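You operate a simulated robot arm through the tools that you are given. There is no shell and no other tool.

The job below is to be done with a simulated two-armed robot. You get a single attempt, and the scene is never put back.

TASK
Take the bath towel from the cover of the ironing board and hang it over the cord of the line.
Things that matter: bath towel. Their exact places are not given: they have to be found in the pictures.

It is judged by the outcome, as a careful person would: the job done as asked, and still so three seconds after it is handed in. It fails if anything else is knocked over, pushed out of place, dropped, spilled or broken. A push-on lid holds only when it is set on centred and level and pressed home; a screw cap is set on level and turned clockwise until tight. Flat cloth is picked up by pressing the open fingertips on it (5 to 10 N) and closing them slowly along it; thin cloth reads only 2 to 8 mm in the jaws.

THE ROBOT
Two 7-joint arms with two-finger parallel grippers on one trunk, on a base that drives. Base frame: it is fixed to the floor where the robot stands at the start and does not move with it; the origin is under the middle of the robot, x ahead of it, y to its left, z up. Units: m, degrees, N and s.
The left shoulder is at the start at [0.07, 0.188, 1.385], the right one opposite. With the tool pointing down near the work surface each hand reaches from about 0.1 to 0.64 m from the robot's upright axis, wherever it stands, measured 20 degrees to its own side. Places, roughly: bath towel [-3.5, -0.5, 0.75]. Payload 3.91 kg a hand.
The tool frame of a hand sits at the grasp point between the pads (the TCP): z along the fingers, y along the line on which they close. The tips reach 0.03 m beyond it. Largest opening 0.11 m; finger width 0.02, thickness 0.01; the body of the gripper, 0.048 by 0.112 m, starts 0.055 m behind the TCP.
Orientation is that of the tool frame in the base frame, as a unit quaternion [w, x, y, z]. With the fingers straight down and closing along the base's y, the tool's x points along the base's -x, its y along +y and its z along -z.

THE INTERFACE
- The arms move only by the tool apply_moves. It takes "left_motion", "right_motion" or both (then of equal length, played together; a hand with none holds still); each is a list of rows, each a list of 7 numbers: the shift along the tool's x, y, z in m, then the turn, a rotation vector about the tool's x, y, z in rad, then the closure, from 0 (fully open) to 1 (shut). In form: [[dx, dy, dz, rx, ry, rz, claw], ...]. A call has 1 to 20 rows; each row shifts and turns the commanded pose from where the row before left it, along the tool's axes as they then stand. Rows are played at 5 a second. More than 0.05 m and 8.6 degrees between two rows, or a gripper value outside its range, and nothing of the call is played. A pose out of reach is approached as far as the arm can. The call stops where the force on the tool passes 40 N (or 10 N more than at its start, if that is more) or the arm is blocked; 0.2 s more then pass. Each finger travels about 0.072 m/s and halts on what it meets, pressing with about 42 N; the grip force reading is that of the motor and also rises with nothing between the fingers. The clock runs only during rows and for 0.2 s after the last one: add rows that do not move to give the fingers time. The reply holds the time, the measured pose of the TCP, the force on the tool along the base axes, the opening and the grip force, in the units named above and with some noise, with the torque about the TCP (base axes, N m) and any sound that the robot's microphone picked up, and new pictures: "show" is both (left out), scene, wrist or none (wrist: the cameras of the hands that moved).
- Cameras (640 x 400 px; columns grow to the right, rows downward): "scene" is now at [0.1336, 0.0157, 1.6064]; the picture's right is [0.17, -0.99, 0.00], its down [-0.64, -0.11, -0.76] and it looks along [0.75, 0.13, -0.65] (base axes); focal length 254 px, centre (320, 200). "left" rides on the left gripper at [0.072, -0.017, -0.103] in its tool frame; the picture's right is [0.23, 0.97, 0.00], its down [-0.76, 0.18, -0.62] and it looks along [-0.61, 0.14, 0.78] (tool axes); focal length 222 px, centre (320, 200). "right" rides on the right gripper at [0.072, 0.017, -0.103] in its tool frame; the picture's right is [-0.23, 0.97, 0.00], its down [-0.76, -0.18, -0.62] and it looks along [-0.61, -0.14, 0.78] (tool axes); focal length 222 px, centre (320, 200).
- lift_body(by): slides the trunk up (or, below 0, down) by that many m; the arms and the scene camera ride with it, the base frame stays. It gives what a move gives, with no picture.
- steer(legs): drives the robot by 1 to 6 legs, each [ahead, turn to the left] in m and degrees, along the robot's own axes; the way and the turn of a leg run together, so that a leg with both is an arc; at most 1.5 m and 180 degrees a leg. The arms and the cameras ride along, it lands a little off, and it stops where it bumps. It gives what a move gives, and a new picture of the scene camera.
- pan_tilt(pan, tilt): turns the head with the scene camera to pan (to the left, within 86 degrees either way) and tilt (down, from -29 to 69), counted from straight ahead of the robot. It gives what a move gives, and a new picture of the scene camera.
- locate(camera, pixels): for up to 12 pixels [column, row] of the newest picture of that camera ("zoom" is the newest enlarged one), the place [x, y, z] in the base frame of the surface seen there, good to about 0.003 m. It takes no simulated time.
- zoom(camera, box): a new picture of the part [left, top, right, bottom] of that camera's present view, enlarged. It takes no simulated time.
- job_done(): hands the job in; it is judged then, once.

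Unless the task says otherwise, let go and move clear before handing in.

The tools are called after ">>>" as a command line: name --argument value ..., lists and objects as JSON in quotes. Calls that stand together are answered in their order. apply_moves: Moves the arms, as the interface text tells. Its arguments: {"type":"object","properties":{"left_motion":{"type":"array","items":{"type":"array","items":{"type":"number"}}},"right_motion":{"type":"array","items":{"type":"array","items":{"type":"number"}}},"show":{"type":"string","enum":["both","scene","wrist","none"]}},"required":[]} The other tools are called the same way: lift_body (by) slides the trunk up or down; steer (legs) drives the base; pan_tilt (pan, tilt) turns the head that bears the scene camera; locate (camera, pixels) gives the place of the surface under pixels of a picture; zoom (camera, box) takes an enlarged picture of a part of a camera's view; job_done () hands the job in.

At the start:

```text
t: 0.0
left_tool_pos: [0.5885, 0.2481, 0.9783]
left_orientation: [0.016, -0.029, 0.999, -0.005]
left_ft_force: [98.5, -204.7, -218.3]
left_moment: [27.74, -6.77, 18.85]
left_finger_gap: 0.1098
left_grip_force: 0.1
right_tool_pos: [0.4932, -0.1774, 0.944]
right_orientation: [0.013, 0.049, 0.999, 0.003]
right_ft_force: [56.4, 207.2, -202.2]
right_moment: [-28.79, -10.43, -18.74]
right_finger_gap: 0.11
right_grip_force: 0.0
trunk travel left (down, up): [-0.896, 0.044]
robot x, y, heading: [0.0007, -0.0013, 0.0]
head pan, tilt: [9.5, 40.4]
```

scene: 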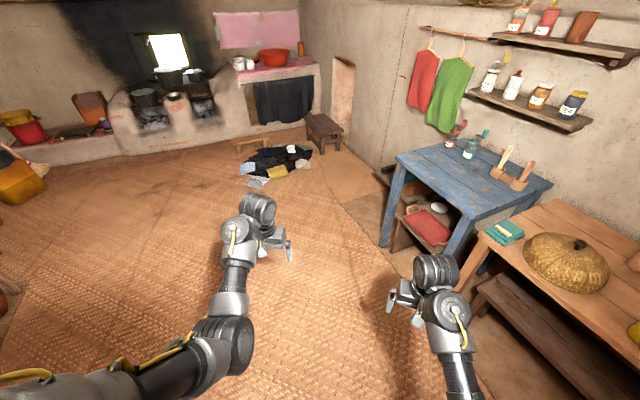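
right: 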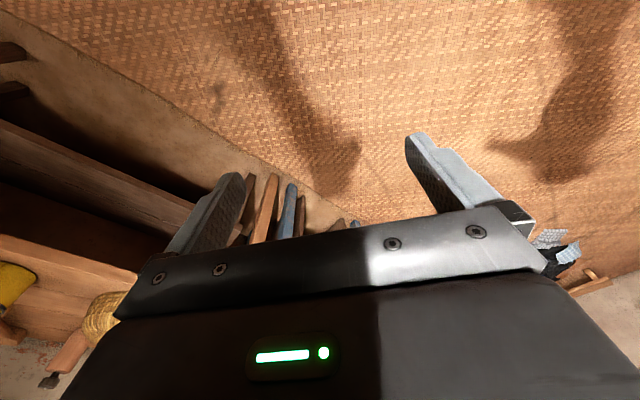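
left: 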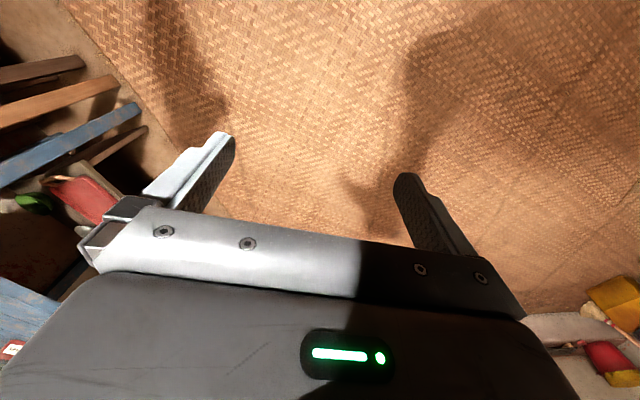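

The scene picture shows the kitchen ahead with no ironing board; the towel should be behind me at about x = -3.5. I'll look to both sides with the head before turning.

>>> pan_tilt --pan 86 --tilt 25

>>> pan_tilt --pan -86 --tilt 25

```text
t: 1.5
left_tool_pos: [0.5898, 0.2459, 0.9787]
left_orientation: [0.02, -0.037, 0.999, -0.007]
left_ft_force: [39.3, -99.1, -87.3]
left_moment: [13.24, -2.8, 9.21]
left_finger_gap: 0.11
left_grip_force: 0.1
right_tool_pos: [0.4924, -0.1758, 0.9433]
right_orientation: [0.014, 0.053, 0.998, 0.003]
right_ft_force: [14.9, 72.9, -56.2]
right_moment: [-9.94, -3.07, -6.51]
right_finger_gap: 0.1097
right_grip_force: 0.1
trunk travel left (down, up): [-0.896, 0.044]
robot x, y, heading: [-0.0008, -0.0006, 0.1]
head pan, tilt: [85.9, 25.0]
```

scene: 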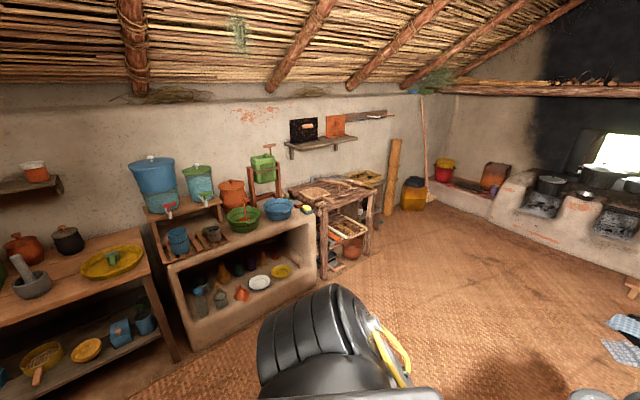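

```text
t: 4.1
left_tool_pos: [0.5891, 0.2474, 0.9779]
left_orientation: [0.02, -0.036, 0.999, -0.007]
left_ft_force: [39.3, -99.7, -86.1]
left_moment: [13.31, -2.81, 9.23]
left_finger_gap: 0.11
left_grip_force: 0.0
right_tool_pos: [0.4932, -0.1765, 0.9424]
right_orientation: [0.015, 0.053, 0.998, 0.004]
right_ft_force: [12.6, 74.4, -53.9]
right_moment: [-10.21, -3.03, -6.73]
right_finger_gap: 0.1099
right_grip_force: 0.1
trunk travel left (down, up): [-0.896, 0.044]
robot x, y, heading: [-0.0022, -0.0034, -0.2]
head pan, tilt: [-85.9, 25.0]
```

scene: 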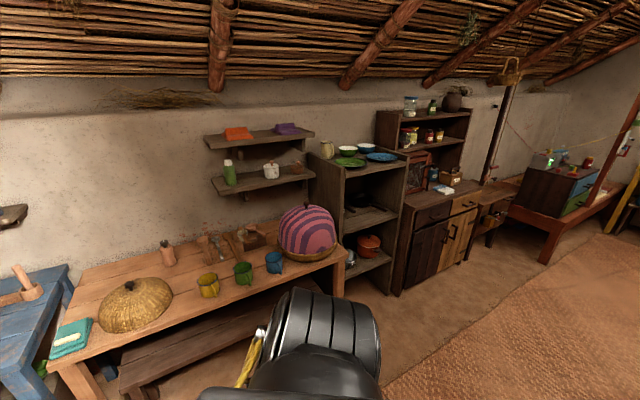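

The left view shows shelves and the right view shows a long table; the towel and line lie further behind. I'll measure the clearance to the right table before turning in place.

>>> locate --camera "scene" --pixels '[[90, 398], [345, 255], [250, 270], [400, 295], [545, 262], [500, 390], [600, 230], [636, 180], [200, 300]]'

>>> steer --legs '[[0, -90]]'

```text
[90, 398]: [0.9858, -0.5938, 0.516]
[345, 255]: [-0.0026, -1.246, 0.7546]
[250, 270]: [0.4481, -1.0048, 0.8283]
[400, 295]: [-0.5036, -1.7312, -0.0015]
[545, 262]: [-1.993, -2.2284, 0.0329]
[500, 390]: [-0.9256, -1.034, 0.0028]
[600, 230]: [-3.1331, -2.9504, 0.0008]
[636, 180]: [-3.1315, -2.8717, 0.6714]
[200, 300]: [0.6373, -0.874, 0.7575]
```

```text
t: 8.3
left_tool_pos: [0.2514, -0.5875, 0.9775]
left_orientation: [0.01, 0.678, 0.735, -0.019]
left_ft_force: [-100.5, -38.3, -85.3]
left_moment: [-2.68, -13.4, 9.25]
left_finger_gap: 0.1101
left_grip_force: 0.1
right_tool_pos: [-0.1723, -0.4939, 0.9433]
right_orientation: [0.012, 0.741, 0.671, -0.008]
right_ft_force: [75.2, -10.8, -56.4]
right_moment: [-3.39, 10.17, -6.7]
right_finger_gap: 0.1103
right_grip_force: 0.0
trunk travel left (down, up): [-0.896, 0.044]
robot x, y, heading: [0.0024, -0.0002, -89.6]
head pan, tilt: [-85.9, 25.0]
```

scene: 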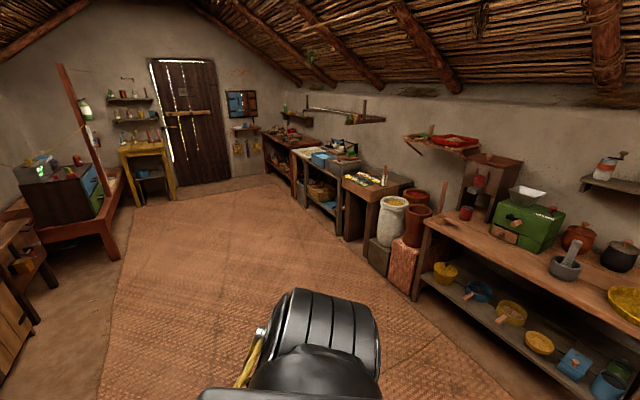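

I now look back along -x: a door, a yellow small table near (148,160) and a low bed-like platform with a post at (85,130). I'll locate these and zoom in.

>>> locate --camera "scene" --pixels '[[148, 150], [90, 180], [60, 225], [170, 200], [68, 80], [30, 165], [320, 160], [270, 180], [365, 185], [395, 205], [200, 120]]'

>>> zoom --camera "scene" --box '[0, 50, 280, 270]'

>>> zoom --camera "scene" --box '[250, 80, 450, 270]'

```text
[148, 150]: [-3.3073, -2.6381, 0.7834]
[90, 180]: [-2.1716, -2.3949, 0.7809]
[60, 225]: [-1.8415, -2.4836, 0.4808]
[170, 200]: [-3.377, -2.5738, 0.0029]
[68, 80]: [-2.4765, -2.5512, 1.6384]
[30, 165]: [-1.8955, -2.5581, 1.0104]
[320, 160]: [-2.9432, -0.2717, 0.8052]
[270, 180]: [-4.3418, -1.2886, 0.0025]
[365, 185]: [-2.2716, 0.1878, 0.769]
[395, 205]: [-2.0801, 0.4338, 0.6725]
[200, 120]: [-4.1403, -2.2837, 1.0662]
```

```text
1.82 times, centred on (140, 160) of scene
```

zoom: 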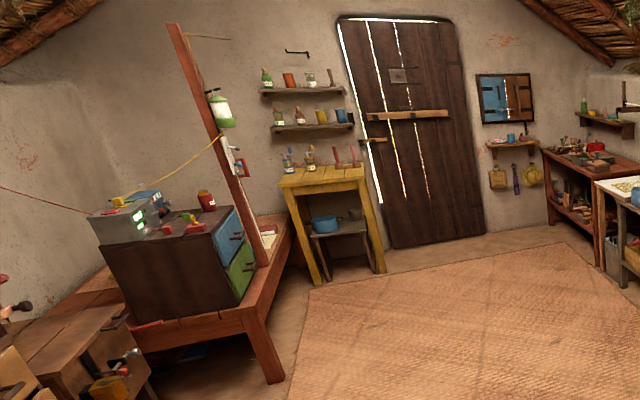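

```text
2.11 times, centred on (350, 175) of scene
```

zoom: 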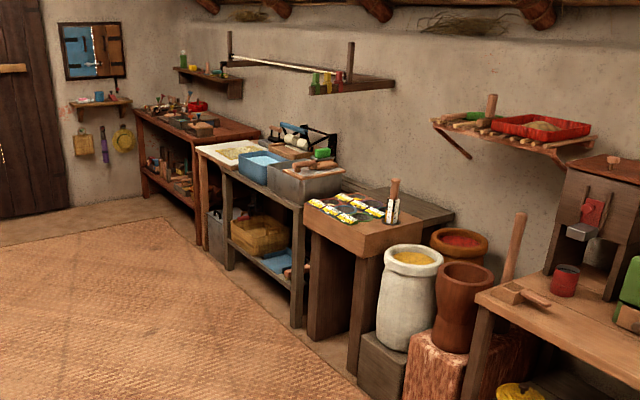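

The second zoom shows a white board at (235,150) with a yellowish cloth, and a small line between posts at (290,65) above it, with clothespins. I'll measure those points.

>>> locate --camera "zoom" --pixels '[[235, 152], [205, 150], [262, 158], [230, 65], [290, 66], [348, 60], [228, 42], [355, 85], [310, 88], [320, 190], [180, 72], [225, 240]]'

>>> zoom --camera "scene" --box '[300, 90, 390, 170]'

```text
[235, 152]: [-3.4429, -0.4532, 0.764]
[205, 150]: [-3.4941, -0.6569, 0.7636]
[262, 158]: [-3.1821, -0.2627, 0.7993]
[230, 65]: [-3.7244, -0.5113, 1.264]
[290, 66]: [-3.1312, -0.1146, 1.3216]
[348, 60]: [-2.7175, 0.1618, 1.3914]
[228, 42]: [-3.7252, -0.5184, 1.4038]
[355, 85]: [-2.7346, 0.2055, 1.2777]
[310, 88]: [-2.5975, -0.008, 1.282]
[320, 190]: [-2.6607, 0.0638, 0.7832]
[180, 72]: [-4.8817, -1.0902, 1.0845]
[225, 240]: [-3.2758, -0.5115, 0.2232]
```

```text
5.00 times, centred on (345, 130) of scene
```

zoom: 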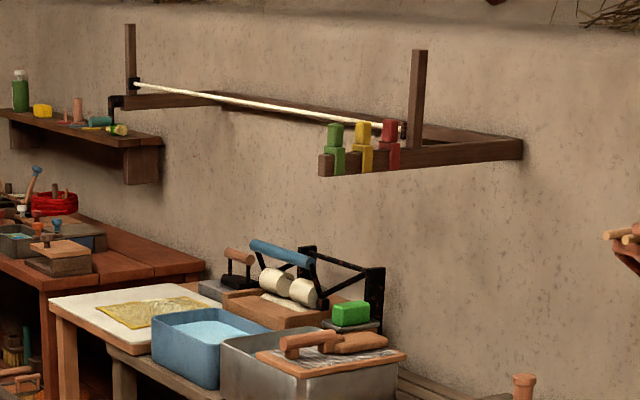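

The towel (yellowish, on the white board) is near (-3.44, -0.45, 0.76), and the cord runs roughly from (-3.72, -0.51) to (-2.72, 0.16) at z about 1.26–1.35. Checking the platform's corner for clearance before driving.

>>> locate --camera "scene" --pixels '[[115, 258], [122, 205], [345, 238], [290, 200], [330, 215], [375, 270], [250, 300]]'

```text
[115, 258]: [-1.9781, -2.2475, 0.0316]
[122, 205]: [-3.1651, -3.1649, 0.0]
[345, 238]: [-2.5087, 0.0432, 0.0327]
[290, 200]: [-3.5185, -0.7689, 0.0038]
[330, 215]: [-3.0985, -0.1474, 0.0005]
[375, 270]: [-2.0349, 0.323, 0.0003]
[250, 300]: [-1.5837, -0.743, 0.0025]
```

The way to about (-2.8, -1.3) is clear floor. I'll drive there and turn to face the wall with the line.

>>> steer --legs '[[0, -65.5], [1.5, 0], [1.45, 0]]'

>>> pan_tilt --pan -60 --tilt 25

```text
t: 25.5
left_tool_pos: [-3.0418, -1.8721, 0.9791]
left_orientation: [-0.002, 0.959, 0.283, -0.023]
left_ft_force: [-43.7, 37.8, -46.5]
left_moment: [-7.15, -2.16, 5.06]
left_finger_gap: 0.11
left_grip_force: 0.1
right_tool_pos: [-3.1584, -1.4544, 0.9438]
right_orientation: [0.007, 0.981, 0.192, -0.013]
right_ft_force: [14.7, -40.5, -29.9]
right_moment: [4.18, 4.23, -3.73]
right_finger_gap: 0.11
right_grip_force: 0.2
trunk travel left (down, up): [-0.896, 0.044]
robot x, y, heading: [-2.6394, -1.3714, -151.5]
head pan, tilt: [-85.9, 25.0]
```

scene: 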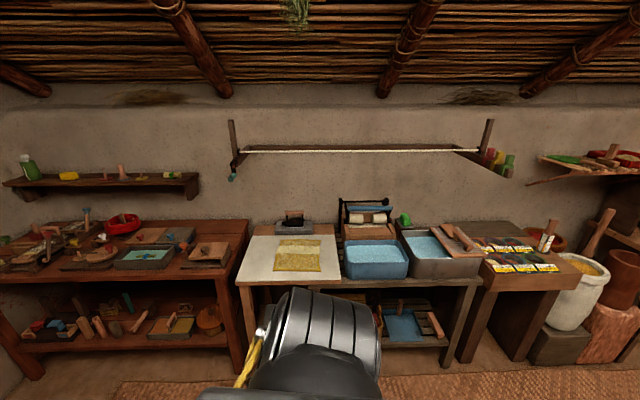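

```text
t: 26.4
left_tool_pos: [-3.0433, -1.8714, 0.9782]
left_orientation: [-0.002, 0.958, 0.284, -0.023]
left_ft_force: [-28.7, 24.6, -26.4]
left_moment: [-4.33, -1.59, 3.2]
left_finger_gap: 0.1101
left_grip_force: 0.0
right_tool_pos: [-3.1594, -1.4539, 0.9442]
right_orientation: [0.008, 0.981, 0.191, -0.014]
right_ft_force: [7.7, -27.0, -17.0]
right_moment: [2.88, 2.41, -2.42]
right_finger_gap: 0.1099
right_grip_force: 0.0
trunk travel left (down, up): [-0.896, 0.044]
robot x, y, heading: [-2.641, -1.3704, -151.1]
head pan, tilt: [-60.0, 25.0]
```

scene: 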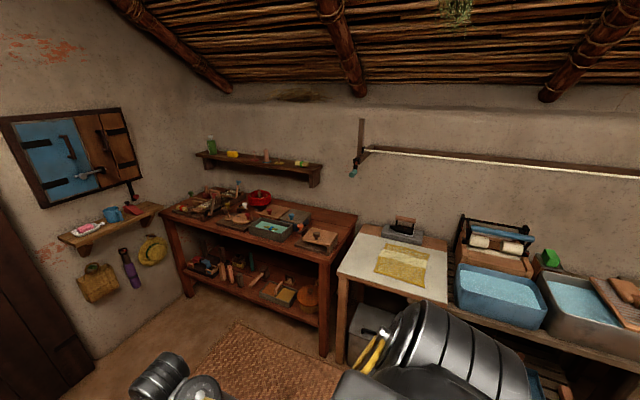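

The first picture faces the board nearly square-on: towel at (297,257), cord at (355,150). I'll turn about 86° right to face the wall and look ahead.

>>> steer --legs '[[0, -85.5]]'

>>> pan_tilt --pan 0 --tilt 25

```text
t: 27.8
left_tool_pos: [-3.1204, -1.7992, 0.9778]
left_orientation: [-0.004, 0.978, 0.207, -0.023]
left_ft_force: [-7.2, 7.2, -8.5]
left_moment: [-1.23, -0.17, 0.83]
left_finger_gap: 0.1099
left_grip_force: 0.1
right_tool_pos: [-3.1665, -1.3686, 0.9428]
right_orientation: [0.007, 0.994, 0.11, -0.014]
right_ft_force: [2.1, -7.5, -6.2]
right_moment: [0.95, 0.83, -0.75]
right_finger_gap: 0.11
right_grip_force: 0.0
trunk travel left (down, up): [-0.896, 0.044]
robot x, y, heading: [-2.6445, -1.3737, -160.8]
head pan, tilt: [-60.0, 25.0]
stopped in leg 1: the force on the tool passed its limit at 43 N (the readings are from after the stop); the commanded pose is now the measured one
```

scene: 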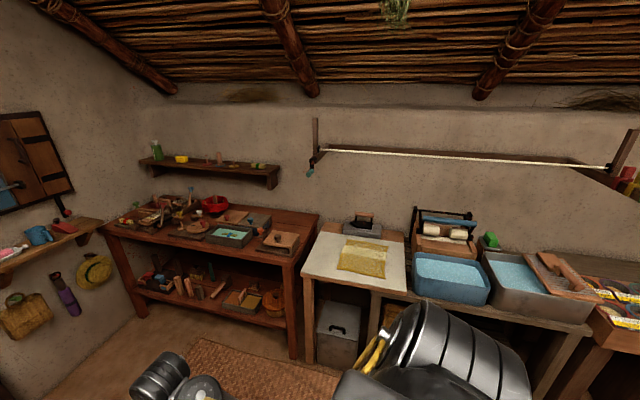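

```text
t: 29.1
left_tool_pos: [-3.1186, -1.7987, 0.9787]
left_orientation: [-0.004, 0.978, 0.206, -0.023]
left_ft_force: [-11.3, 12.7, -13.6]
left_moment: [-2.06, -0.32, 1.44]
left_finger_gap: 0.1099
left_grip_force: 0.1
right_tool_pos: [-3.1666, -1.3682, 0.9442]
right_orientation: [0.007, 0.994, 0.111, -0.014]
right_ft_force: [1.6, -13.2, -10.2]
right_moment: [1.66, 1.15, -1.27]
right_finger_gap: 0.11
right_grip_force: 0.1
trunk travel left (down, up): [-0.896, 0.044]
robot x, y, heading: [-2.6402, -1.3714, -160.8]
head pan, tilt: [0.0, 25.0]
```

scene: 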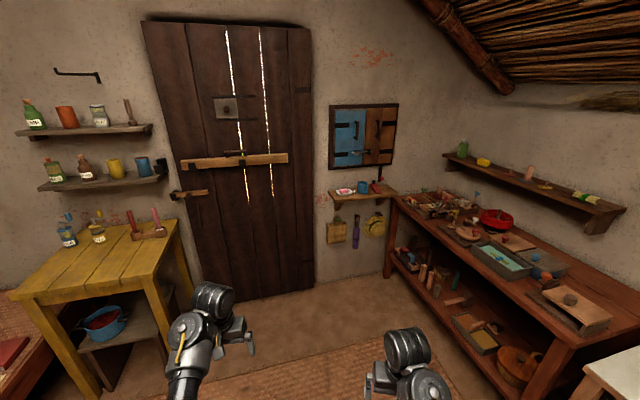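

The turn stopped early because of leftover commanded-pose strain in the arms, not a bump; forces are small now. I'll continue the turn.

>>> steer --legs '[[0, -38], [0, -38]]'

```text
t: 33.0
left_tool_pos: [-3.1717, -1.015, 0.9778]
left_orientation: [-0.016, 0.898, -0.439, -0.015]
left_ft_force: [13.3, 15.9, -13.0]
left_moment: [-1.03, 2.43, 1.79]
left_finger_gap: 0.11
left_grip_force: 0.0
right_tool_pos: [-2.7646, -0.8643, 0.9441]
right_orientation: [-0.003, 0.852, -0.524, -0.016]
right_ft_force: [-13.3, -6.5, -11.6]
right_moment: [1.7, -1.22, -1.27]
right_finger_gap: 0.1103
right_grip_force: 0.1
trunk travel left (down, up): [-0.896, 0.044]
robot x, y, heading: [-2.6439, -1.3747, 123.4]
head pan, tilt: [0.0, 25.0]
```

scene: 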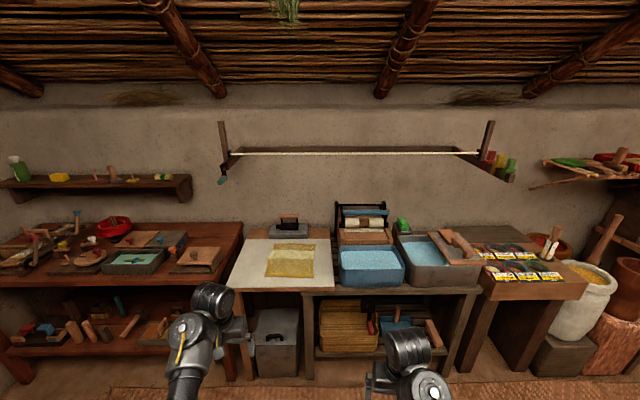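

The view is now square to the board: towel spans about (265,243) to (315,278), cord from (230,154) to (480,152). I'll zoom and measure everything.

>>> zoom --camera "scene" --box '[210, 200, 350, 300]'

>>> locate --camera "scene" --pixels '[[230, 154], [280, 154], [355, 153], [430, 153], [478, 152], [222, 125], [490, 125], [355, 148], [320, 120], [225, 180], [510, 175], [222, 200]]'

>>> locate --camera "scene" --pixels '[[272, 245], [314, 245], [265, 275], [313, 278], [290, 262], [232, 287], [310, 291], [332, 262], [248, 240], [345, 245], [405, 265], [345, 285]]'

```text
4.00 times, centred on (280, 250) of scene
```

zoom: 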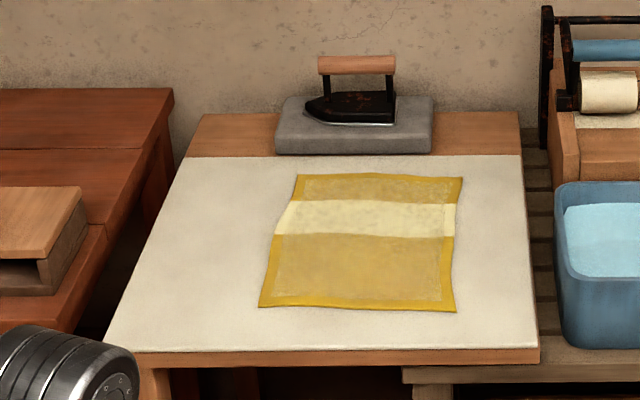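

```text
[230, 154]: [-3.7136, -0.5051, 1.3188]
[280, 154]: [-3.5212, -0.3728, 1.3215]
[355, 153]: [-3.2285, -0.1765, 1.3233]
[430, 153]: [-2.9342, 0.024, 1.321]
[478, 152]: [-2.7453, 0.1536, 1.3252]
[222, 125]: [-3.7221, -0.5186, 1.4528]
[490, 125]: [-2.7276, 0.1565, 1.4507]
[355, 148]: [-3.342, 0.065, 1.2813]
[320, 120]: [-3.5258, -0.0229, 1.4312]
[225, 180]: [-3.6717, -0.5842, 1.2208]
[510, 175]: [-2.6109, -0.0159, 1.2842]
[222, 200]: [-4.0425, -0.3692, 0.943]
```

```text
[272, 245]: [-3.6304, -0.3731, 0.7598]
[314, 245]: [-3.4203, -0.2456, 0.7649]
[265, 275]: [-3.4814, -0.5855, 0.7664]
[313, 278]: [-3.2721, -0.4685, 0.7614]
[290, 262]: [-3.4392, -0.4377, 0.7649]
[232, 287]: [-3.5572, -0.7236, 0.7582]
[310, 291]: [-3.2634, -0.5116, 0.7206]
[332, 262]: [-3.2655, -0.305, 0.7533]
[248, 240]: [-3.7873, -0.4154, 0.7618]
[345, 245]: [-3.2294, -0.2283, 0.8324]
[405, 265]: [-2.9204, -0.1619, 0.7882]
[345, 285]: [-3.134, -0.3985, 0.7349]
```

The towel lies almost square to the cord: about 0.24 m wide, 0.26 m long, with its near edge 0.06 m in from the board's front edge; the cord is at z ≈ 1.32, nearly over the towel's far half. I'll pull the hands back and up before driving closer.

>>> apply_moves --left_motion '[[0.04, 0, -0.03, 0, 0, 0, 0], [0.04, 0, -0.03, 0, 0, 0, 0], [0.04, 0, -0.03, 0, 0, 0, 0], [0.04, 0, -0.03, 0, 0, 0, 0], [0.04, 0, -0.03, 0, 0, 0, 0], [0.03, 0, 0, 0, 0, 0, 0]]' --right_motion '[[0.03, 0, -0.03, 0, 0, 0, 0], [0.03, 0, -0.03, 0, 0, 0, 0], [0.03, 0, -0.03, 0, 0, 0, 0], [0.03, 0, -0.03, 0, 0, 0, 0], [0.02, 0, -0.03, 0, 0, 0, 0], [0, 0, 0, 0, 0, 0, 0]]' --show "scene"

>>> locate --camera "scene" --pixels '[[289, 215], [287, 222], [340, 205], [365, 207], [385, 230], [340, 225], [402, 222], [300, 228], [205, 245], [140, 240]]'

```text
t: 33.3
left_tool_pos: [-3.1695, -1.0161, 0.9832]
left_orientation: [-0.022, 0.901, -0.434, -0.021]
left_ft_force: [12.0, 16.9, -12.8]
left_moment: [-1.22, 2.17, 1.8]
left_finger_gap: 0.11
left_grip_force: 0.1
left hand out of reach, approached as far as the arm can: row 1
right_tool_pos: [-2.7639, -0.866, 0.9473]
right_orientation: [-0.004, 0.85, -0.527, -0.02]
right_ft_force: [-2.1, 0.9, 0.5]
right_moment: [0.14, -0.09, -0.12]
right_finger_gap: 0.1098
right_grip_force: 0.1
right hand out of reach, approached as far as the arm can: row 1
trunk travel left (down, up): [-0.896, 0.044]
robot x, y, heading: [-2.6387, -1.3746, 123.3]
head pan, tilt: [0.0, 25.0]
stopped in row 1 (left hand): the force on the tool passed its limit at 142 N (the readings are from after the stop); the commanded pose is now the measured one
```

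scene: 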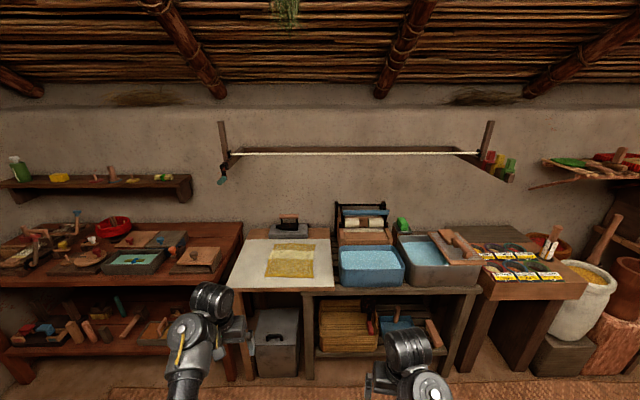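

```text
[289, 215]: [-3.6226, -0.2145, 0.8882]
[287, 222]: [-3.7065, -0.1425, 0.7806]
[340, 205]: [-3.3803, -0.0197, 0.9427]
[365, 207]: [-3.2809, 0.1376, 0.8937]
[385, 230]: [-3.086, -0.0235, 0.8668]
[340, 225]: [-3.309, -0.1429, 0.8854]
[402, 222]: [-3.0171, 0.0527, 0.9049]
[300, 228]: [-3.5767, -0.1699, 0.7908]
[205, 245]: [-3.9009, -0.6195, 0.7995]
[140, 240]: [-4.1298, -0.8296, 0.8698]
```

The call stopped in row 1 with "out of reach" and a large force, though nothing is touching the hands in the picture. I'll test small, single-direction moves to find what the arms allow.

>>> apply_moves --right_motion '[[0, 0, -0.01, 0, 0, 0, 0], [0, 0, -0.01, 0, 0, 0, 0], [0, 0, -0.01, 0, 0, 0, 0]]' --show "none"

>>> apply_moves --left_motion '[[0, 0, -0.01, 0, 0, 0, 0], [0, 0, -0.01, 0, 0, 0, 0], [0, 0, -0.01, 0, 0, 0, 0]]' --show "none"

```text
t: 33.6
left_tool_pos: [-3.1712, -1.0155, 0.9812]
left_orientation: [-0.022, 0.901, -0.433, -0.021]
left_ft_force: [4.4, 9.9, -8.3]
left_moment: [-0.62, 1.18, 0.97]
left_finger_gap: 0.1098
left_grip_force: 0.1
right_tool_pos: [-2.7635, -0.8673, 0.95]
right_orientation: [-0.004, 0.849, -0.529, -0.022]
right_ft_force: [-6.5, -4.3, -1.8]
right_moment: [0.78, -0.72, -0.71]
right_finger_gap: 0.11
right_grip_force: 0.0
right hand out of reach, approached as far as the arm can: row 1
trunk travel left (down, up): [-0.896, 0.044]
robot x, y, heading: [-2.6395, -1.3712, 123.3]
head pan, tilt: [0.0, 25.0]
stopped in row 1 (right hand): the force on the tool passed its limit at 53 N (the readings are from after the stop); the commanded pose is now the measured one
```

```text
t: 34.0
left_tool_pos: [-3.1696, -1.0137, 0.9846]
left_orientation: [-0.024, 0.902, -0.431, -0.023]
left_ft_force: [7.5, 13.1, -10.8]
left_moment: [-0.82, 1.64, 1.35]
left_finger_gap: 0.11
left_grip_force: 0.0
right_tool_pos: [-2.7642, -0.8666, 0.9519]
right_orientation: [-0.005, 0.848, -0.529, -0.022]
right_ft_force: [-2.6, -2.6, -1.7]
right_moment: [0.35, -0.27, -0.3]
right_finger_gap: 0.11
right_grip_force: 0.1
trunk travel left (down, up): [-0.896, 0.044]
robot x, y, heading: [-2.6435, -1.3722, 123.4]
head pan, tilt: [0.0, 25.0]
stopped in row 1 (left hand): the force on the tool passed its limit at 62 N (the readings are from after the stop); the commanded pose is now the measured one
```

Both hands creep up only a few mm before a strong internal resistance arises. I'll look down at the arms to see how they are posed.

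>>> pan_tilt --pan 35 --tilt 60

>>> pan_tilt --pan -35 --tilt 60

```text
t: 35.0
left_tool_pos: [-3.1712, -1.0148, 0.9845]
left_orientation: [-0.024, 0.901, -0.432, -0.022]
left_ft_force: [15.1, 22.2, -18.8]
left_moment: [-1.41, 3.05, 2.42]
left_finger_gap: 0.1094
left_grip_force: 0.1
right_tool_pos: [-2.7625, -0.8655, 0.9502]
right_orientation: [-0.005, 0.849, -0.529, -0.023]
right_ft_force: [-5.3, -2.7, -3.4]
right_moment: [0.54, -0.57, -0.51]
right_finger_gap: 0.1099
right_grip_force: 0.1
trunk travel left (down, up): [-0.896, 0.044]
robot x, y, heading: [-2.64, -1.3731, 123.2]
head pan, tilt: [35.0, 60.0]
```

scene: 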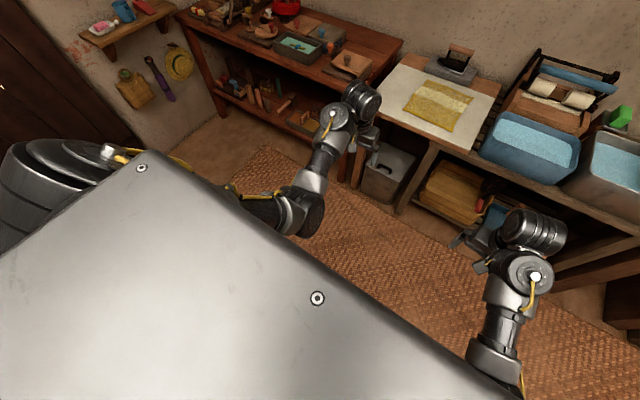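

```text
t: 36.4
left_tool_pos: [-3.1692, -1.0161, 0.9844]
left_orientation: [-0.024, 0.901, -0.432, -0.022]
left_ft_force: [17.5, 24.9, -23.1]
left_moment: [-1.44, 3.54, 2.7]
left_finger_gap: 0.1097
left_grip_force: 0.1
right_tool_pos: [-2.7633, -0.8654, 0.9514]
right_orientation: [-0.004, 0.848, -0.53, -0.023]
right_ft_force: [-6.2, -2.5, -4.3]
right_moment: [0.65, -0.62, -0.6]
right_finger_gap: 0.1101
right_grip_force: 0.0
trunk travel left (down, up): [-0.896, 0.044]
robot x, y, heading: [-2.6449, -1.372, 123.4]
head pan, tilt: [-35.0, 60.0]
```

scene: 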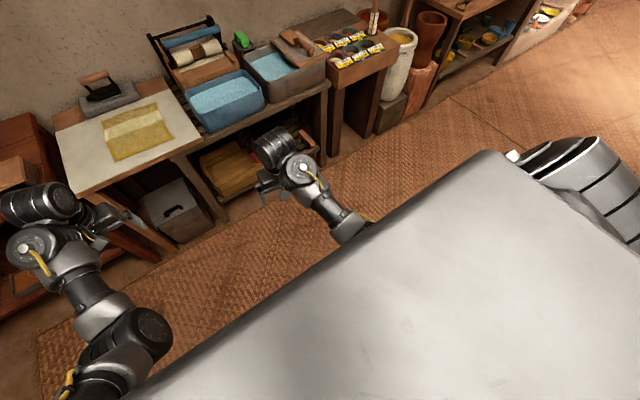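

The arms look posed with elbows close to the trunk. The residual force on each hand points inward, forward and down, so I'll test small moves in that direction.

>>> apply_moves --left_motion '[[-0.01, -0.01, 0.01, 0, 0, 0, 0], [-0.01, -0.01, 0.01, 0, 0, 0, 0], [-0.01, -0.01, 0.01, 0, 0, 0, 0]]' --show "none"

>>> apply_moves --right_motion '[[-0.01, 0.01, 0.01, 0, 0, 0, 0], [-0.01, 0.01, 0.01, 0, 0, 0, 0], [-0.01, 0.01, 0.01, 0, 0, 0, 0]]' --show "none"

```text
t: 37.2
left_tool_pos: [-3.1666, -0.9719, 0.9568]
left_orientation: [-0.023, 0.901, -0.432, -0.022]
left_ft_force: [0.2, -0.5, -1.0]
left_moment: [-0.02, 0.02, 0.01]
left_finger_gap: 0.11
left_grip_force: 0.1
right_tool_pos: [-2.7643, -0.8657, 0.9504]
right_orientation: [-0.004, 0.849, -0.528, -0.022]
right_ft_force: [-5.5, -2.4, -4.5]
right_moment: [0.7, -0.62, -0.61]
right_finger_gap: 0.1102
right_grip_force: 0.1
trunk travel left (down, up): [-0.896, 0.044]
robot x, y, heading: [-2.6421, -1.3734, 123.3]
head pan, tilt: [-35.0, 60.0]
```

```text
t: 38.0
left_tool_pos: [-3.1666, -0.9726, 0.9568]
left_orientation: [-0.023, 0.901, -0.432, -0.022]
left_ft_force: [0.4, -0.3, -0.2]
left_moment: [0.01, 0.02, 0.0]
left_finger_gap: 0.11
left_grip_force: 0.2
right_tool_pos: [-2.8053, -0.8509, 0.9205]
right_orientation: [-0.005, 0.848, -0.529, -0.022]
right_ft_force: [0.0, -0.1, -0.2]
right_moment: [0.0, 0.0, 0.01]
right_finger_gap: 0.11
right_grip_force: 0.1
trunk travel left (down, up): [-0.896, 0.044]
robot x, y, heading: [-2.6441, -1.3719, 123.4]
head pan, tilt: [-35.0, 60.0]
```

Forces are now zero, so that freed both arms. I'll test each direction separately: left straight up, right straight back.

>>> apply_moves --left_motion '[[0, 0, -0.01, 0, 0, 0, 0], [0, 0, -0.01, 0, 0, 0, 0], [0, 0, -0.02, 0, 0, 0, 0], [0, 0, -0.02, 0, 0, 0, 0], [0, 0, -0.02, 0, 0, 0, 0]]' --show "none"

>>> apply_moves --right_motion '[[0.01, 0, 0, 0, 0, 0, 0], [0.01, 0, 0, 0, 0, 0, 0], [0.02, 0, 0, 0, 0, 0, 0], [0.02, 0, 0, 0, 0, 0, 0], [0.02, 0, 0, 0, 0, 0, 0]]' --show "none"

```text
t: 39.0
left_tool_pos: [-3.1661, -0.9712, 1.0115]
left_orientation: [-0.027, 0.902, -0.43, -0.026]
left_ft_force: [10.8, 13.3, -13.0]
left_moment: [-0.75, 1.93, 1.5]
left_finger_gap: 0.1098
left_grip_force: 0.1
right_tool_pos: [-2.804, -0.8519, 0.9211]
right_orientation: [-0.005, 0.848, -0.529, -0.023]
right_ft_force: [0.0, -0.3, 0.1]
right_moment: [0.0, -0.02, -0.01]
right_finger_gap: 0.1101
right_grip_force: 0.1
trunk travel left (down, up): [-0.896, 0.044]
robot x, y, heading: [-2.6436, -1.3751, 123.3]
head pan, tilt: [-35.0, 60.0]
stopped in row 5 (left hand): the force on the tool passed its limit at 79 N (the readings are from after the stop); the commanded pose is now the measured one
```

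```text
t: 40.2
left_tool_pos: [-3.1655, -0.9722, 1.0115]
left_orientation: [-0.026, 0.902, -0.43, -0.026]
left_ft_force: [17.5, 21.6, -23.7]
left_moment: [-0.95, 3.63, 2.57]
left_finger_gap: 0.11
left_grip_force: 0.0
right_tool_pos: [-2.7695, -0.9211, 0.9185]
right_orientation: [-0.005, 0.849, -0.528, -0.024]
right_ft_force: [0.2, 0.2, 0.3]
right_moment: [0.04, 0.0, -0.01]
right_finger_gap: 0.1099
right_grip_force: 0.0
trunk travel left (down, up): [-0.896, 0.044]
robot x, y, heading: [-2.6419, -1.3752, 123.1]
head pan, tilt: [-35.0, 60.0]
```

Right moved back freely, but left, with fingers straight down, stops going up near z = 1.01: a wrist-bend limit, it seems. For the cord at z 1.32 I'll need the fingers tilted forward, so I'll test tilting both hands 43° here in free space.

>>> apply_moves --left_motion '[[0, 0, 0.02, 0, 0, 0, 0], [0, 0, 0.01, 0, -0.1, 0, 0], [0, 0, 0, 0, -0.15, 0, 0], [0, 0, 0, 0, -0.15, 0, 0], [0, 0, 0, 0, -0.15, 0, 0], [0, 0, 0, 0, -0.15, 0, 0], [0, 0, 0, 0, -0.05, 0, 0]]' --right_motion '[[0, 0, 0, 0, 0, 0, 0], [0, 0, 0, 0, -0.1, 0, 0], [0, 0, 0, 0, -0.15, 0, 0], [0, 0, 0, 0, -0.15, 0, 0], [0, 0, 0, 0, -0.15, 0, 0], [0, 0, 0, 0, -0.15, 0, 0], [0, 0, 0, 0, -0.05, 0, 0]]' --show "none"

>>> pan_tilt --pan 0 --tilt 45

```text
t: 41.8
left_tool_pos: [-3.1679, -0.9707, 0.9813]
left_orientation: [-0.184, 0.829, -0.39, -0.356]
left_ft_force: [-0.9, 0.0, -0.9]
left_moment: [0.02, -0.01, 0.01]
left_finger_gap: 0.1101
left_grip_force: 0.0
right_tool_pos: [-2.7684, -0.9236, 0.9186]
right_orientation: [-0.199, 0.78, -0.491, -0.333]
right_ft_force: [0.1, -0.4, -0.7]
right_moment: [0.01, 0.02, 0.02]
right_finger_gap: 0.1102
right_grip_force: 0.2
trunk travel left (down, up): [-0.896, 0.044]
robot x, y, heading: [-2.6386, -1.3722, 123.2]
head pan, tilt: [-35.0, 60.0]
```

```text
t: 42.8
left_tool_pos: [-3.1685, -0.9706, 0.9808]
left_orientation: [-0.184, 0.83, -0.39, -0.354]
left_ft_force: [-0.3, -0.4, -0.6]
left_moment: [-0.01, 0.0, 0.0]
left_finger_gap: 0.11
left_grip_force: 0.0
right_tool_pos: [-2.7695, -0.923, 0.9177]
right_orientation: [-0.198, 0.781, -0.491, -0.331]
right_ft_force: [-0.5, 0.2, 0.1]
right_moment: [0.0, 0.03, 0.0]
right_finger_gap: 0.11
right_grip_force: 0.0
trunk travel left (down, up): [-0.896, 0.044]
robot x, y, heading: [-2.642, -1.3719, 123.3]
head pan, tilt: [0.0, 45.0]
```

scene: 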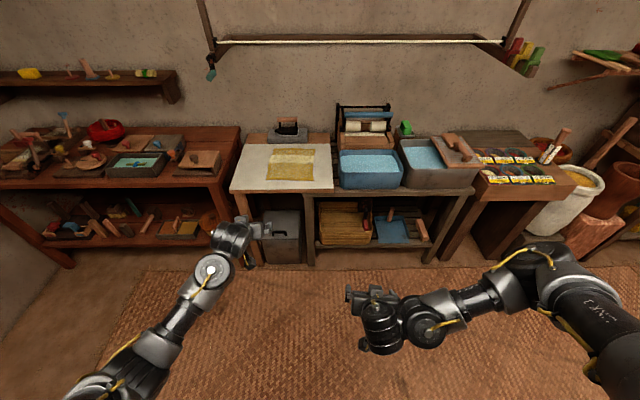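

Tilting works with no strain, and the right arm's elbow is out to the side. Next I'll test raising both hands to cord height (z ≈ 1.34) in this open space, at about the spacing I'd use.

>>> apply_moves --left_motion '[[-0.0239, -0.01, -0.0256, 0, 0, 0, 0], [-0.0239, -0.01, -0.0256, 0, 0, 0, 0], [-0.0239, -0.01, -0.0256, 0, 0, 0, 0], [-0.0239, -0.01, -0.0256, 0, 0, 0, 0], [-0.0239, -0.01, -0.0256, 0, 0, 0, 0], [-0.0239, -0.01, -0.0256, 0, 0, 0, 0], [-0.0239, -0.01, -0.0256, 0, 0, 0, 0], [-0.0239, -0.01, -0.0256, 0, 0, 0, 0], [-0.0239, -0.01, -0.0256, 0, 0, 0, 0], [-0.0239, -0.01, -0.0256, 0, 0, 0, 0]]' --right_motion '[[-0.0432, 0.002, -0.0171, 0, 0, 0, 0], [-0.0432, 0.002, -0.0171, 0, 0, 0, 0], [-0.0432, 0.002, -0.0171, 0, 0, 0, 0], [-0.0432, 0.002, -0.0171, 0, 0, 0, 0], [-0.0432, 0.002, -0.0171, 0, 0, 0, 0], [-0.0432, 0.002, -0.0171, 0, 0, 0, 0], [-0.0432, 0.002, -0.0171, 0, 0, 0, 0], [-0.0432, 0.002, -0.0171, 0, 0, 0, 0], [-0.0432, 0.002, -0.0171, 0, 0, 0, 0], [-0.0432, 0.002, -0.0171, 0, 0, 0, 0]]' --show "scene"

```text
t: 45.0
left_tool_pos: [-3.1011, -0.9377, 1.2773]
left_orientation: [-0.184, 0.83, -0.39, -0.354]
left_ft_force: [-0.5, -0.6, 0.1]
left_moment: [0.01, -0.02, -0.02]
left_finger_gap: 0.1098
left_grip_force: 0.0
left hand out of reach, approached as far as the arm can: row 9, 10
right_tool_pos: [-2.8345, -0.7699, 1.249]
right_orientation: [-0.199, 0.782, -0.49, -0.331]
right_ft_force: [0.1, -0.1, -0.1]
right_moment: [0.01, 0.01, 0.02]
right_finger_gap: 0.1101
right_grip_force: 0.0
right hand out of reach, approached as far as the arm can: row 8, 9, 10
trunk travel left (down, up): [-0.896, 0.044]
robot x, y, heading: [-2.6405, -1.3721, 123.1]
head pan, tilt: [0.0, 45.0]
```

scene: 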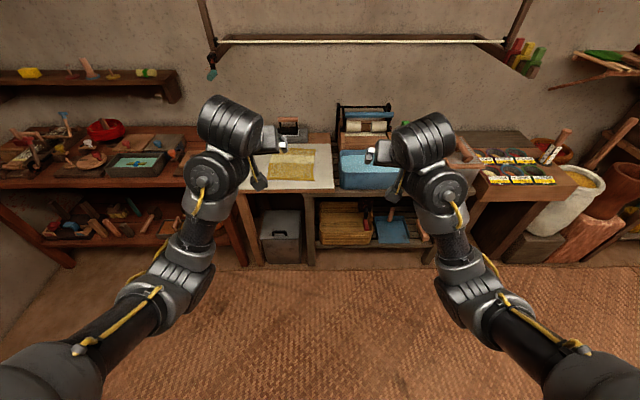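

Both hands reached z ≈ 1.25–1.28 at a 43° tilt before running out of reach. I'll zoom on the grippers, then tilt another 17° and raise the trunk to see whether 1.36 can be reached.

>>> zoom --camera "scene" --box '[330, 90, 490, 240]'

>>> lift_body --by 0.044

>>> apply_moves --left_motion '[[0, 0, 0, 0, -0.15, 0, 0], [0, 0, 0, 0, -0.15, 0, 0], [-0.0173, 0, -0.01, 0, 0, 0, 0], [-0.0173, 0, -0.01, 0, 0, 0, 0], [-0.0173, 0, -0.01, 0, 0, 0, 0]]' --right_motion '[[0, 0, 0, 0, -0.15, 0, 0], [0, 0, 0, 0, -0.15, 0, 0], [-0.0173, 0, -0.01, 0, 0, 0, 0], [-0.0173, 0, -0.01, 0, 0, 0, 0], [-0.0173, 0, -0.01, 0, 0, 0, 0]]' --show "both"

```text
2.67 times, centred on (410, 165) of scene
```

zoom: 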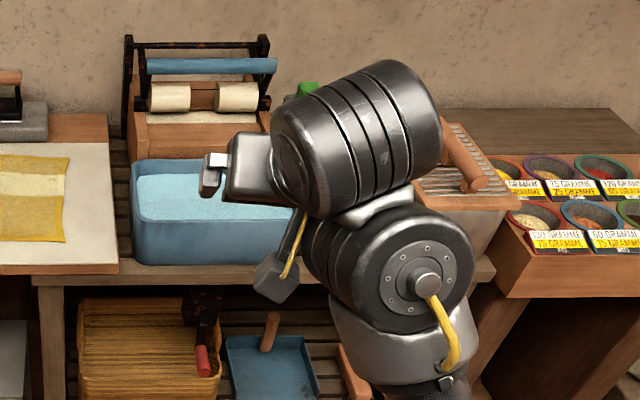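

```text
t: 45.9
left_tool_pos: [-3.098, -0.9374, 1.322]
left_orientation: [-0.183, 0.83, -0.391, -0.355]
left_ft_force: [-0.1, 0.3, -1.2]
left_moment: [-0.04, 0.02, -0.01]
left_finger_gap: 0.1097
left_grip_force: 0.0
right_tool_pos: [-2.8308, -0.7703, 1.2919]
right_orientation: [-0.197, 0.782, -0.49, -0.332]
right_ft_force: [-0.2, -0.2, -0.2]
right_moment: [-0.02, 0.01, 0.0]
right_finger_gap: 0.1099
right_grip_force: 0.1
trunk travel left (down, up): [-0.94, 0.0]
robot x, y, heading: [-2.6397, -1.3738, 123.3]
head pan, tilt: [0.0, 45.0]
```

```text
t: 47.1
left_tool_pos: [-3.0964, -0.9426, 1.3823]
left_orientation: [-0.239, 0.767, -0.359, -0.475]
left_ft_force: [-0.3, -0.8, 0.4]
left_moment: [0.01, 0.01, 0.0]
left_finger_gap: 0.1097
left_grip_force: 0.2
right_tool_pos: [-2.8304, -0.7728, 1.3521]
right_orientation: [-0.269, 0.723, -0.454, -0.446]
right_ft_force: [-0.1, 0.1, -0.2]
right_moment: [-0.02, 0.0, 0.02]
right_finger_gap: 0.1101
right_grip_force: 0.1
trunk travel left (down, up): [-0.94, 0.0]
robot x, y, heading: [-2.6386, -1.3742, 123.3]
head pan, tilt: [0.0, 45.0]
```

scene: 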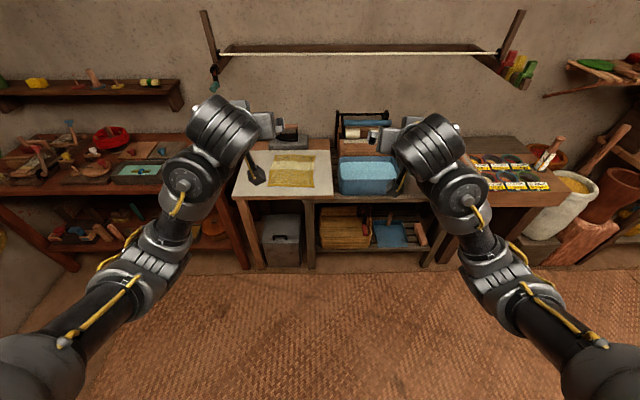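
right: 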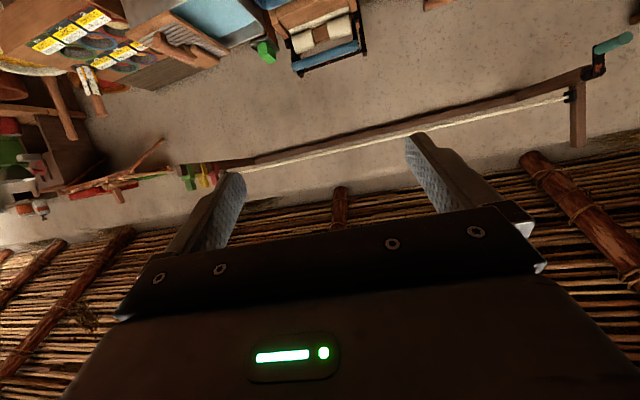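
left: 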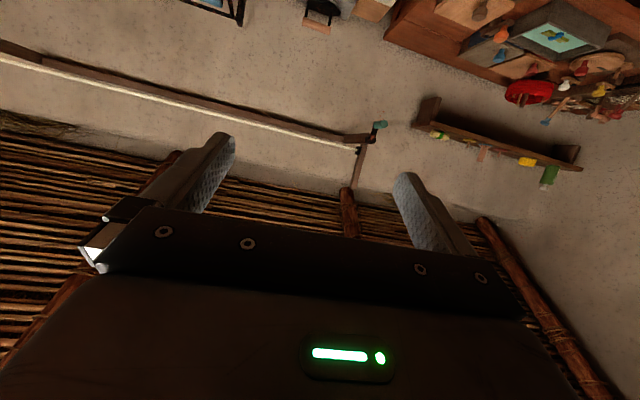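

Both hands now reach z ≈ 1.35–1.38 at 60° tilt without strain, enough for the cord; the wrist cameras hang on stalks below the hands and must clear the cord. I'll look steeply down to see how far the base and trunk stick out in front.

>>> pan_tilt --pan 0 --tilt 69

```text
t: 47.9
left_tool_pos: [-3.0962, -0.9413, 1.3819]
left_orientation: [-0.239, 0.768, -0.358, -0.475]
left_ft_force: [-0.1, -0.5, 0.2]
left_moment: [-0.01, 0.0, -0.03]
left_finger_gap: 0.1101
left_grip_force: 0.1
right_tool_pos: [-2.831, -0.7742, 1.3513]
right_orientation: [-0.268, 0.723, -0.455, -0.445]
right_ft_force: [-1.1, -0.3, -0.4]
right_moment: [0.0, 0.02, -0.05]
right_finger_gap: 0.1102
right_grip_force: 0.1
trunk travel left (down, up): [-0.94, 0.0]
robot x, y, heading: [-2.6443, -1.3764, 123.2]
head pan, tilt: [0.0, 68.8]
```

scene: 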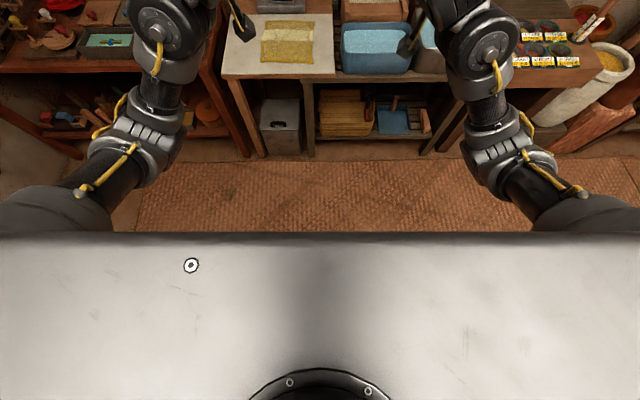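

>>> locate --camera "scene" --pixels '[[320, 233], [320, 245], [320, 300], [320, 225], [10, 245], [630, 245], [250, 150], [310, 155], [420, 155], [330, 160]]'

```text
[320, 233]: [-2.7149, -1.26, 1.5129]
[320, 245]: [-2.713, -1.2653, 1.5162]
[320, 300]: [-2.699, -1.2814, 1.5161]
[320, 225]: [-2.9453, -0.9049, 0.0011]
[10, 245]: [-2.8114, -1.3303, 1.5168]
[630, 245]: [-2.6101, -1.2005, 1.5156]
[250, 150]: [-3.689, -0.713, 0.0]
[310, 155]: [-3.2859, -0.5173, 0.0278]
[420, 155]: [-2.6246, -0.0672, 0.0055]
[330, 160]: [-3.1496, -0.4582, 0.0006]
```

The trunk front is only 0.13 m ahead of the axis; the base below isn't visible. I'll test how far forward the hands can reach at this height, in free space, since that decides how close I must park.

>>> apply_moves --left_motion '[[-0.0149, 0, 0.026, 0, 0, 0, 0], [-0.0149, 0, 0.026, 0, 0, 0, 0], [-0.0149, 0, 0.026, 0, 0, 0, 0], [-0.0149, 0, 0.026, 0, 0, 0, 0], [-0.0149, 0, 0.026, 0, 0, 0, 0], [-0.0149, 0, 0.026, 0, 0, 0, 0], [-0.0149, 0, 0.026, 0, 0, 0, 0]]' --right_motion '[[-0.0149, 0, 0.026, 0, 0, 0, 0], [-0.0149, 0, 0.026, 0, 0, 0, 0], [-0.0149, 0, 0.026, 0, 0, 0, 0], [-0.0149, 0, 0.026, 0, 0, 0, 0], [-0.0149, 0, 0.026, 0, 0, 0, 0], [-0.0149, 0, 0.026, 0, 0, 0, 0], [-0.0149, 0, 0.026, 0, 0, 0, 0]]' --show "none"

```text
t: 49.5
left_tool_pos: [-3.2282, -0.7783, 1.3942]
left_orientation: [-0.239, 0.768, -0.359, -0.474]
left_ft_force: [-1.2, -0.3, -0.2]
left_moment: [-0.01, 0.03, -0.01]
left_finger_gap: 0.1099
left_grip_force: 0.1
right_tool_pos: [-2.9248, -0.5826, 1.3598]
right_orientation: [-0.269, 0.723, -0.456, -0.444]
right_ft_force: [-0.3, 0.7, -0.6]
right_moment: [-0.06, 0.0, 0.03]
right_finger_gap: 0.1101
right_grip_force: 0.1
trunk travel left (down, up): [-0.94, 0.0]
robot x, y, heading: [-2.643, -1.3738, 123.3]
head pan, tilt: [0.0, 68.8]
```

Both hands reach 0.82 m ahead at z ≈ 1.36–1.39 with no strain, so I can park at about 0.70 m from the cord line and still work over it. Now I'll bring the hands back and down again.

>>> apply_moves --left_motion '[[0.0199, 0, -0.0347, 0, 0, 0, 0], [0.0199, 0, -0.0347, 0, 0, 0, 0], [0.0199, 0, -0.0347, 0, 0, 0, 0], [0.0199, 0, -0.0347, 0, 0, 0, 0], [0.0199, 0, -0.0347, 0, 0, 0, 0], [0.0434, 0, 0.0249, 0, 0.15, 0, 0], [0.0313, 0, 0.0249, 0, 0.15, 0, 0], [0.0307, 0, 0.0329, 0, 0, 0, 0], [0.0307, 0, 0.0329, 0, 0, 0, 0], [0.0307, 0, 0.0329, 0, 0, 0, 0], [0.0307, 0, 0.0329, 0, 0, 0, 0], [0.0307, 0, 0.0329, 0, 0, 0, 0], [0.0307, 0, 0.0329, 0, 0, 0, 0], [0.0307, 0, 0.0329, 0, 0, 0, 0]]' --right_motion '[[0.0199, 0, -0.0347, 0, 0, 0, 0], [0.0199, 0, -0.0347, 0, 0, 0, 0], [0.0199, 0, -0.0347, 0, 0, 0, 0], [0.0199, 0, -0.0347, 0, 0, 0, 0], [0.0199, 0, -0.0347, 0, 0, 0, 0], [0.0434, 0, 0.0249, 0, 0.15, 0, 0], [0.0313, 0, 0.0249, 0, 0.15, 0, 0], [0.0307, 0, 0.0329, 0, 0, 0, 0], [0.0307, 0, 0.0329, 0, 0, 0, 0], [0.0307, 0, 0.0329, 0, 0, 0, 0], [0.0307, 0, 0.0329, 0, 0, 0, 0], [0.0307, 0, 0.0329, 0, 0, 0, 0], [0.0307, 0, 0.0329, 0, 0, 0, 0], [0.0307, 0, 0.0329, 0, 0, 0, 0]]' --show "none"

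```text
t: 52.5
left_tool_pos: [-3.1108, -0.9022, 0.9781]
left_orientation: [-0.183, 0.83, -0.39, -0.355]
left_ft_force: [0.0, -0.2, 0.5]
left_moment: [0.02, 0.0, -0.02]
left_finger_gap: 0.1096
left_grip_force: 0.1
right_tool_pos: [-2.8494, -0.7507, 0.9455]
right_orientation: [-0.199, 0.781, -0.491, -0.332]
right_ft_force: [-0.3, 0.0, -0.2]
right_moment: [-0.01, 0.04, 0.02]
right_finger_gap: 0.11
right_grip_force: 0.1
trunk travel left (down, up): [-0.94, 0.0]
robot x, y, heading: [-2.6431, -1.3759, 123.1]
head pan, tilt: [0.0, 68.8]
```

Hands are back at z ≈ 0.95–0.98. Their yaw is off by about +6° (left) and -7° (right), so I'll straighten the tools to vertical, square them to the robot, and bring them to 0.18 m spacing at 0.51 m ahead.

>>> apply_moves --left_motion '[[0, 0, 0, 0, 0.15, 0, 0], [0, 0, 0, 0, 0.15, 0, 0], [0, 0, 0, 0, 0.15, 0, 0], [0, 0, 0, 0, 0.15, 0, 0], [0, 0, 0, 0, 0.15, 0, 0], [0, 0, 0, 0, 0, 0.103, 0], [0.03, -0.01, 0, 0, 0, 0, 0], [0.03, -0.01, 0, 0, 0, 0, 0], [0.03, -0.01, 0, 0, 0, 0, 0], [0.03, -0.007, 0, 0, 0, 0, 0], [0.02, -0.006, 0, 0, 0, 0, 0], [0, 0, 0, 0, 0, 0, 0]]' --right_motion '[[0, 0, 0, 0, 0.15, 0, 0], [0, 0, 0, 0, 0.15, 0, 0], [0, 0, 0, 0, 0.15, 0, 0], [0, 0, 0, 0, 0.15, 0, 0], [0, 0, 0, 0, 0.15, 0, 0], [0, 0, 0, 0, 0, -0.122, 0], [0.025, 0.016, 0, 0, 0, 0, 0], [0.025, 0.016, 0, 0, 0, 0, 0], [0.025, 0.016, 0, 0, 0, 0, 0], [0.025, 0.016, 0, 0, 0, 0, 0], [0.025, 0.015, 0, 0, 0, 0, 0], [0, 0, 0, 0, 0, 0, 0]]' --show "both"

```text
t: 55.1
left_tool_pos: [-2.9985, -0.9959, 0.9659]
left_orientation: [-0.026, 0.879, -0.476, -0.029]
left_ft_force: [-0.6, 0.2, -0.3]
left_moment: [0.0, 0.03, -0.03]
left_finger_gap: 0.1101
left_grip_force: 0.0
right_tool_pos: [-2.8424, -0.9012, 0.9417]
right_orientation: [-0.006, 0.879, -0.476, -0.022]
right_ft_force: [-0.5, 0.2, 0.5]
right_moment: [0.0, 0.01, -0.01]
right_finger_gap: 0.1101
right_grip_force: 0.1
trunk travel left (down, up): [-0.94, 0.0]
robot x, y, heading: [-2.6408, -1.3745, 123.0]
head pan, tilt: [0.0, 68.8]
```

scene: 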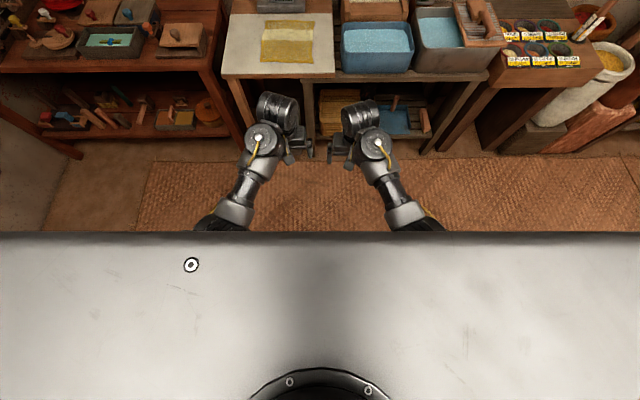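
right: 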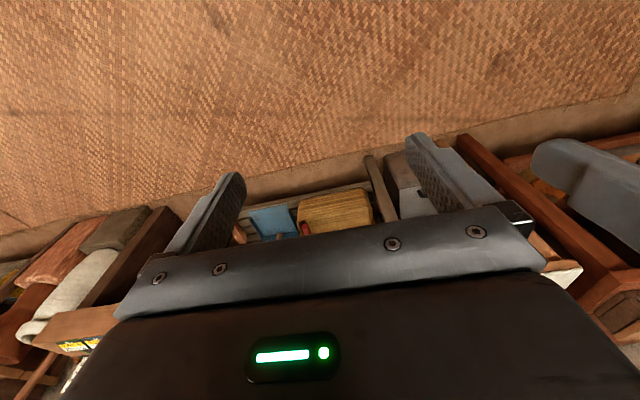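
left: 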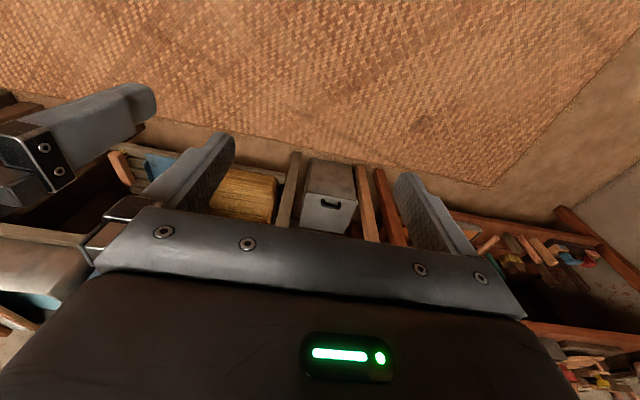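

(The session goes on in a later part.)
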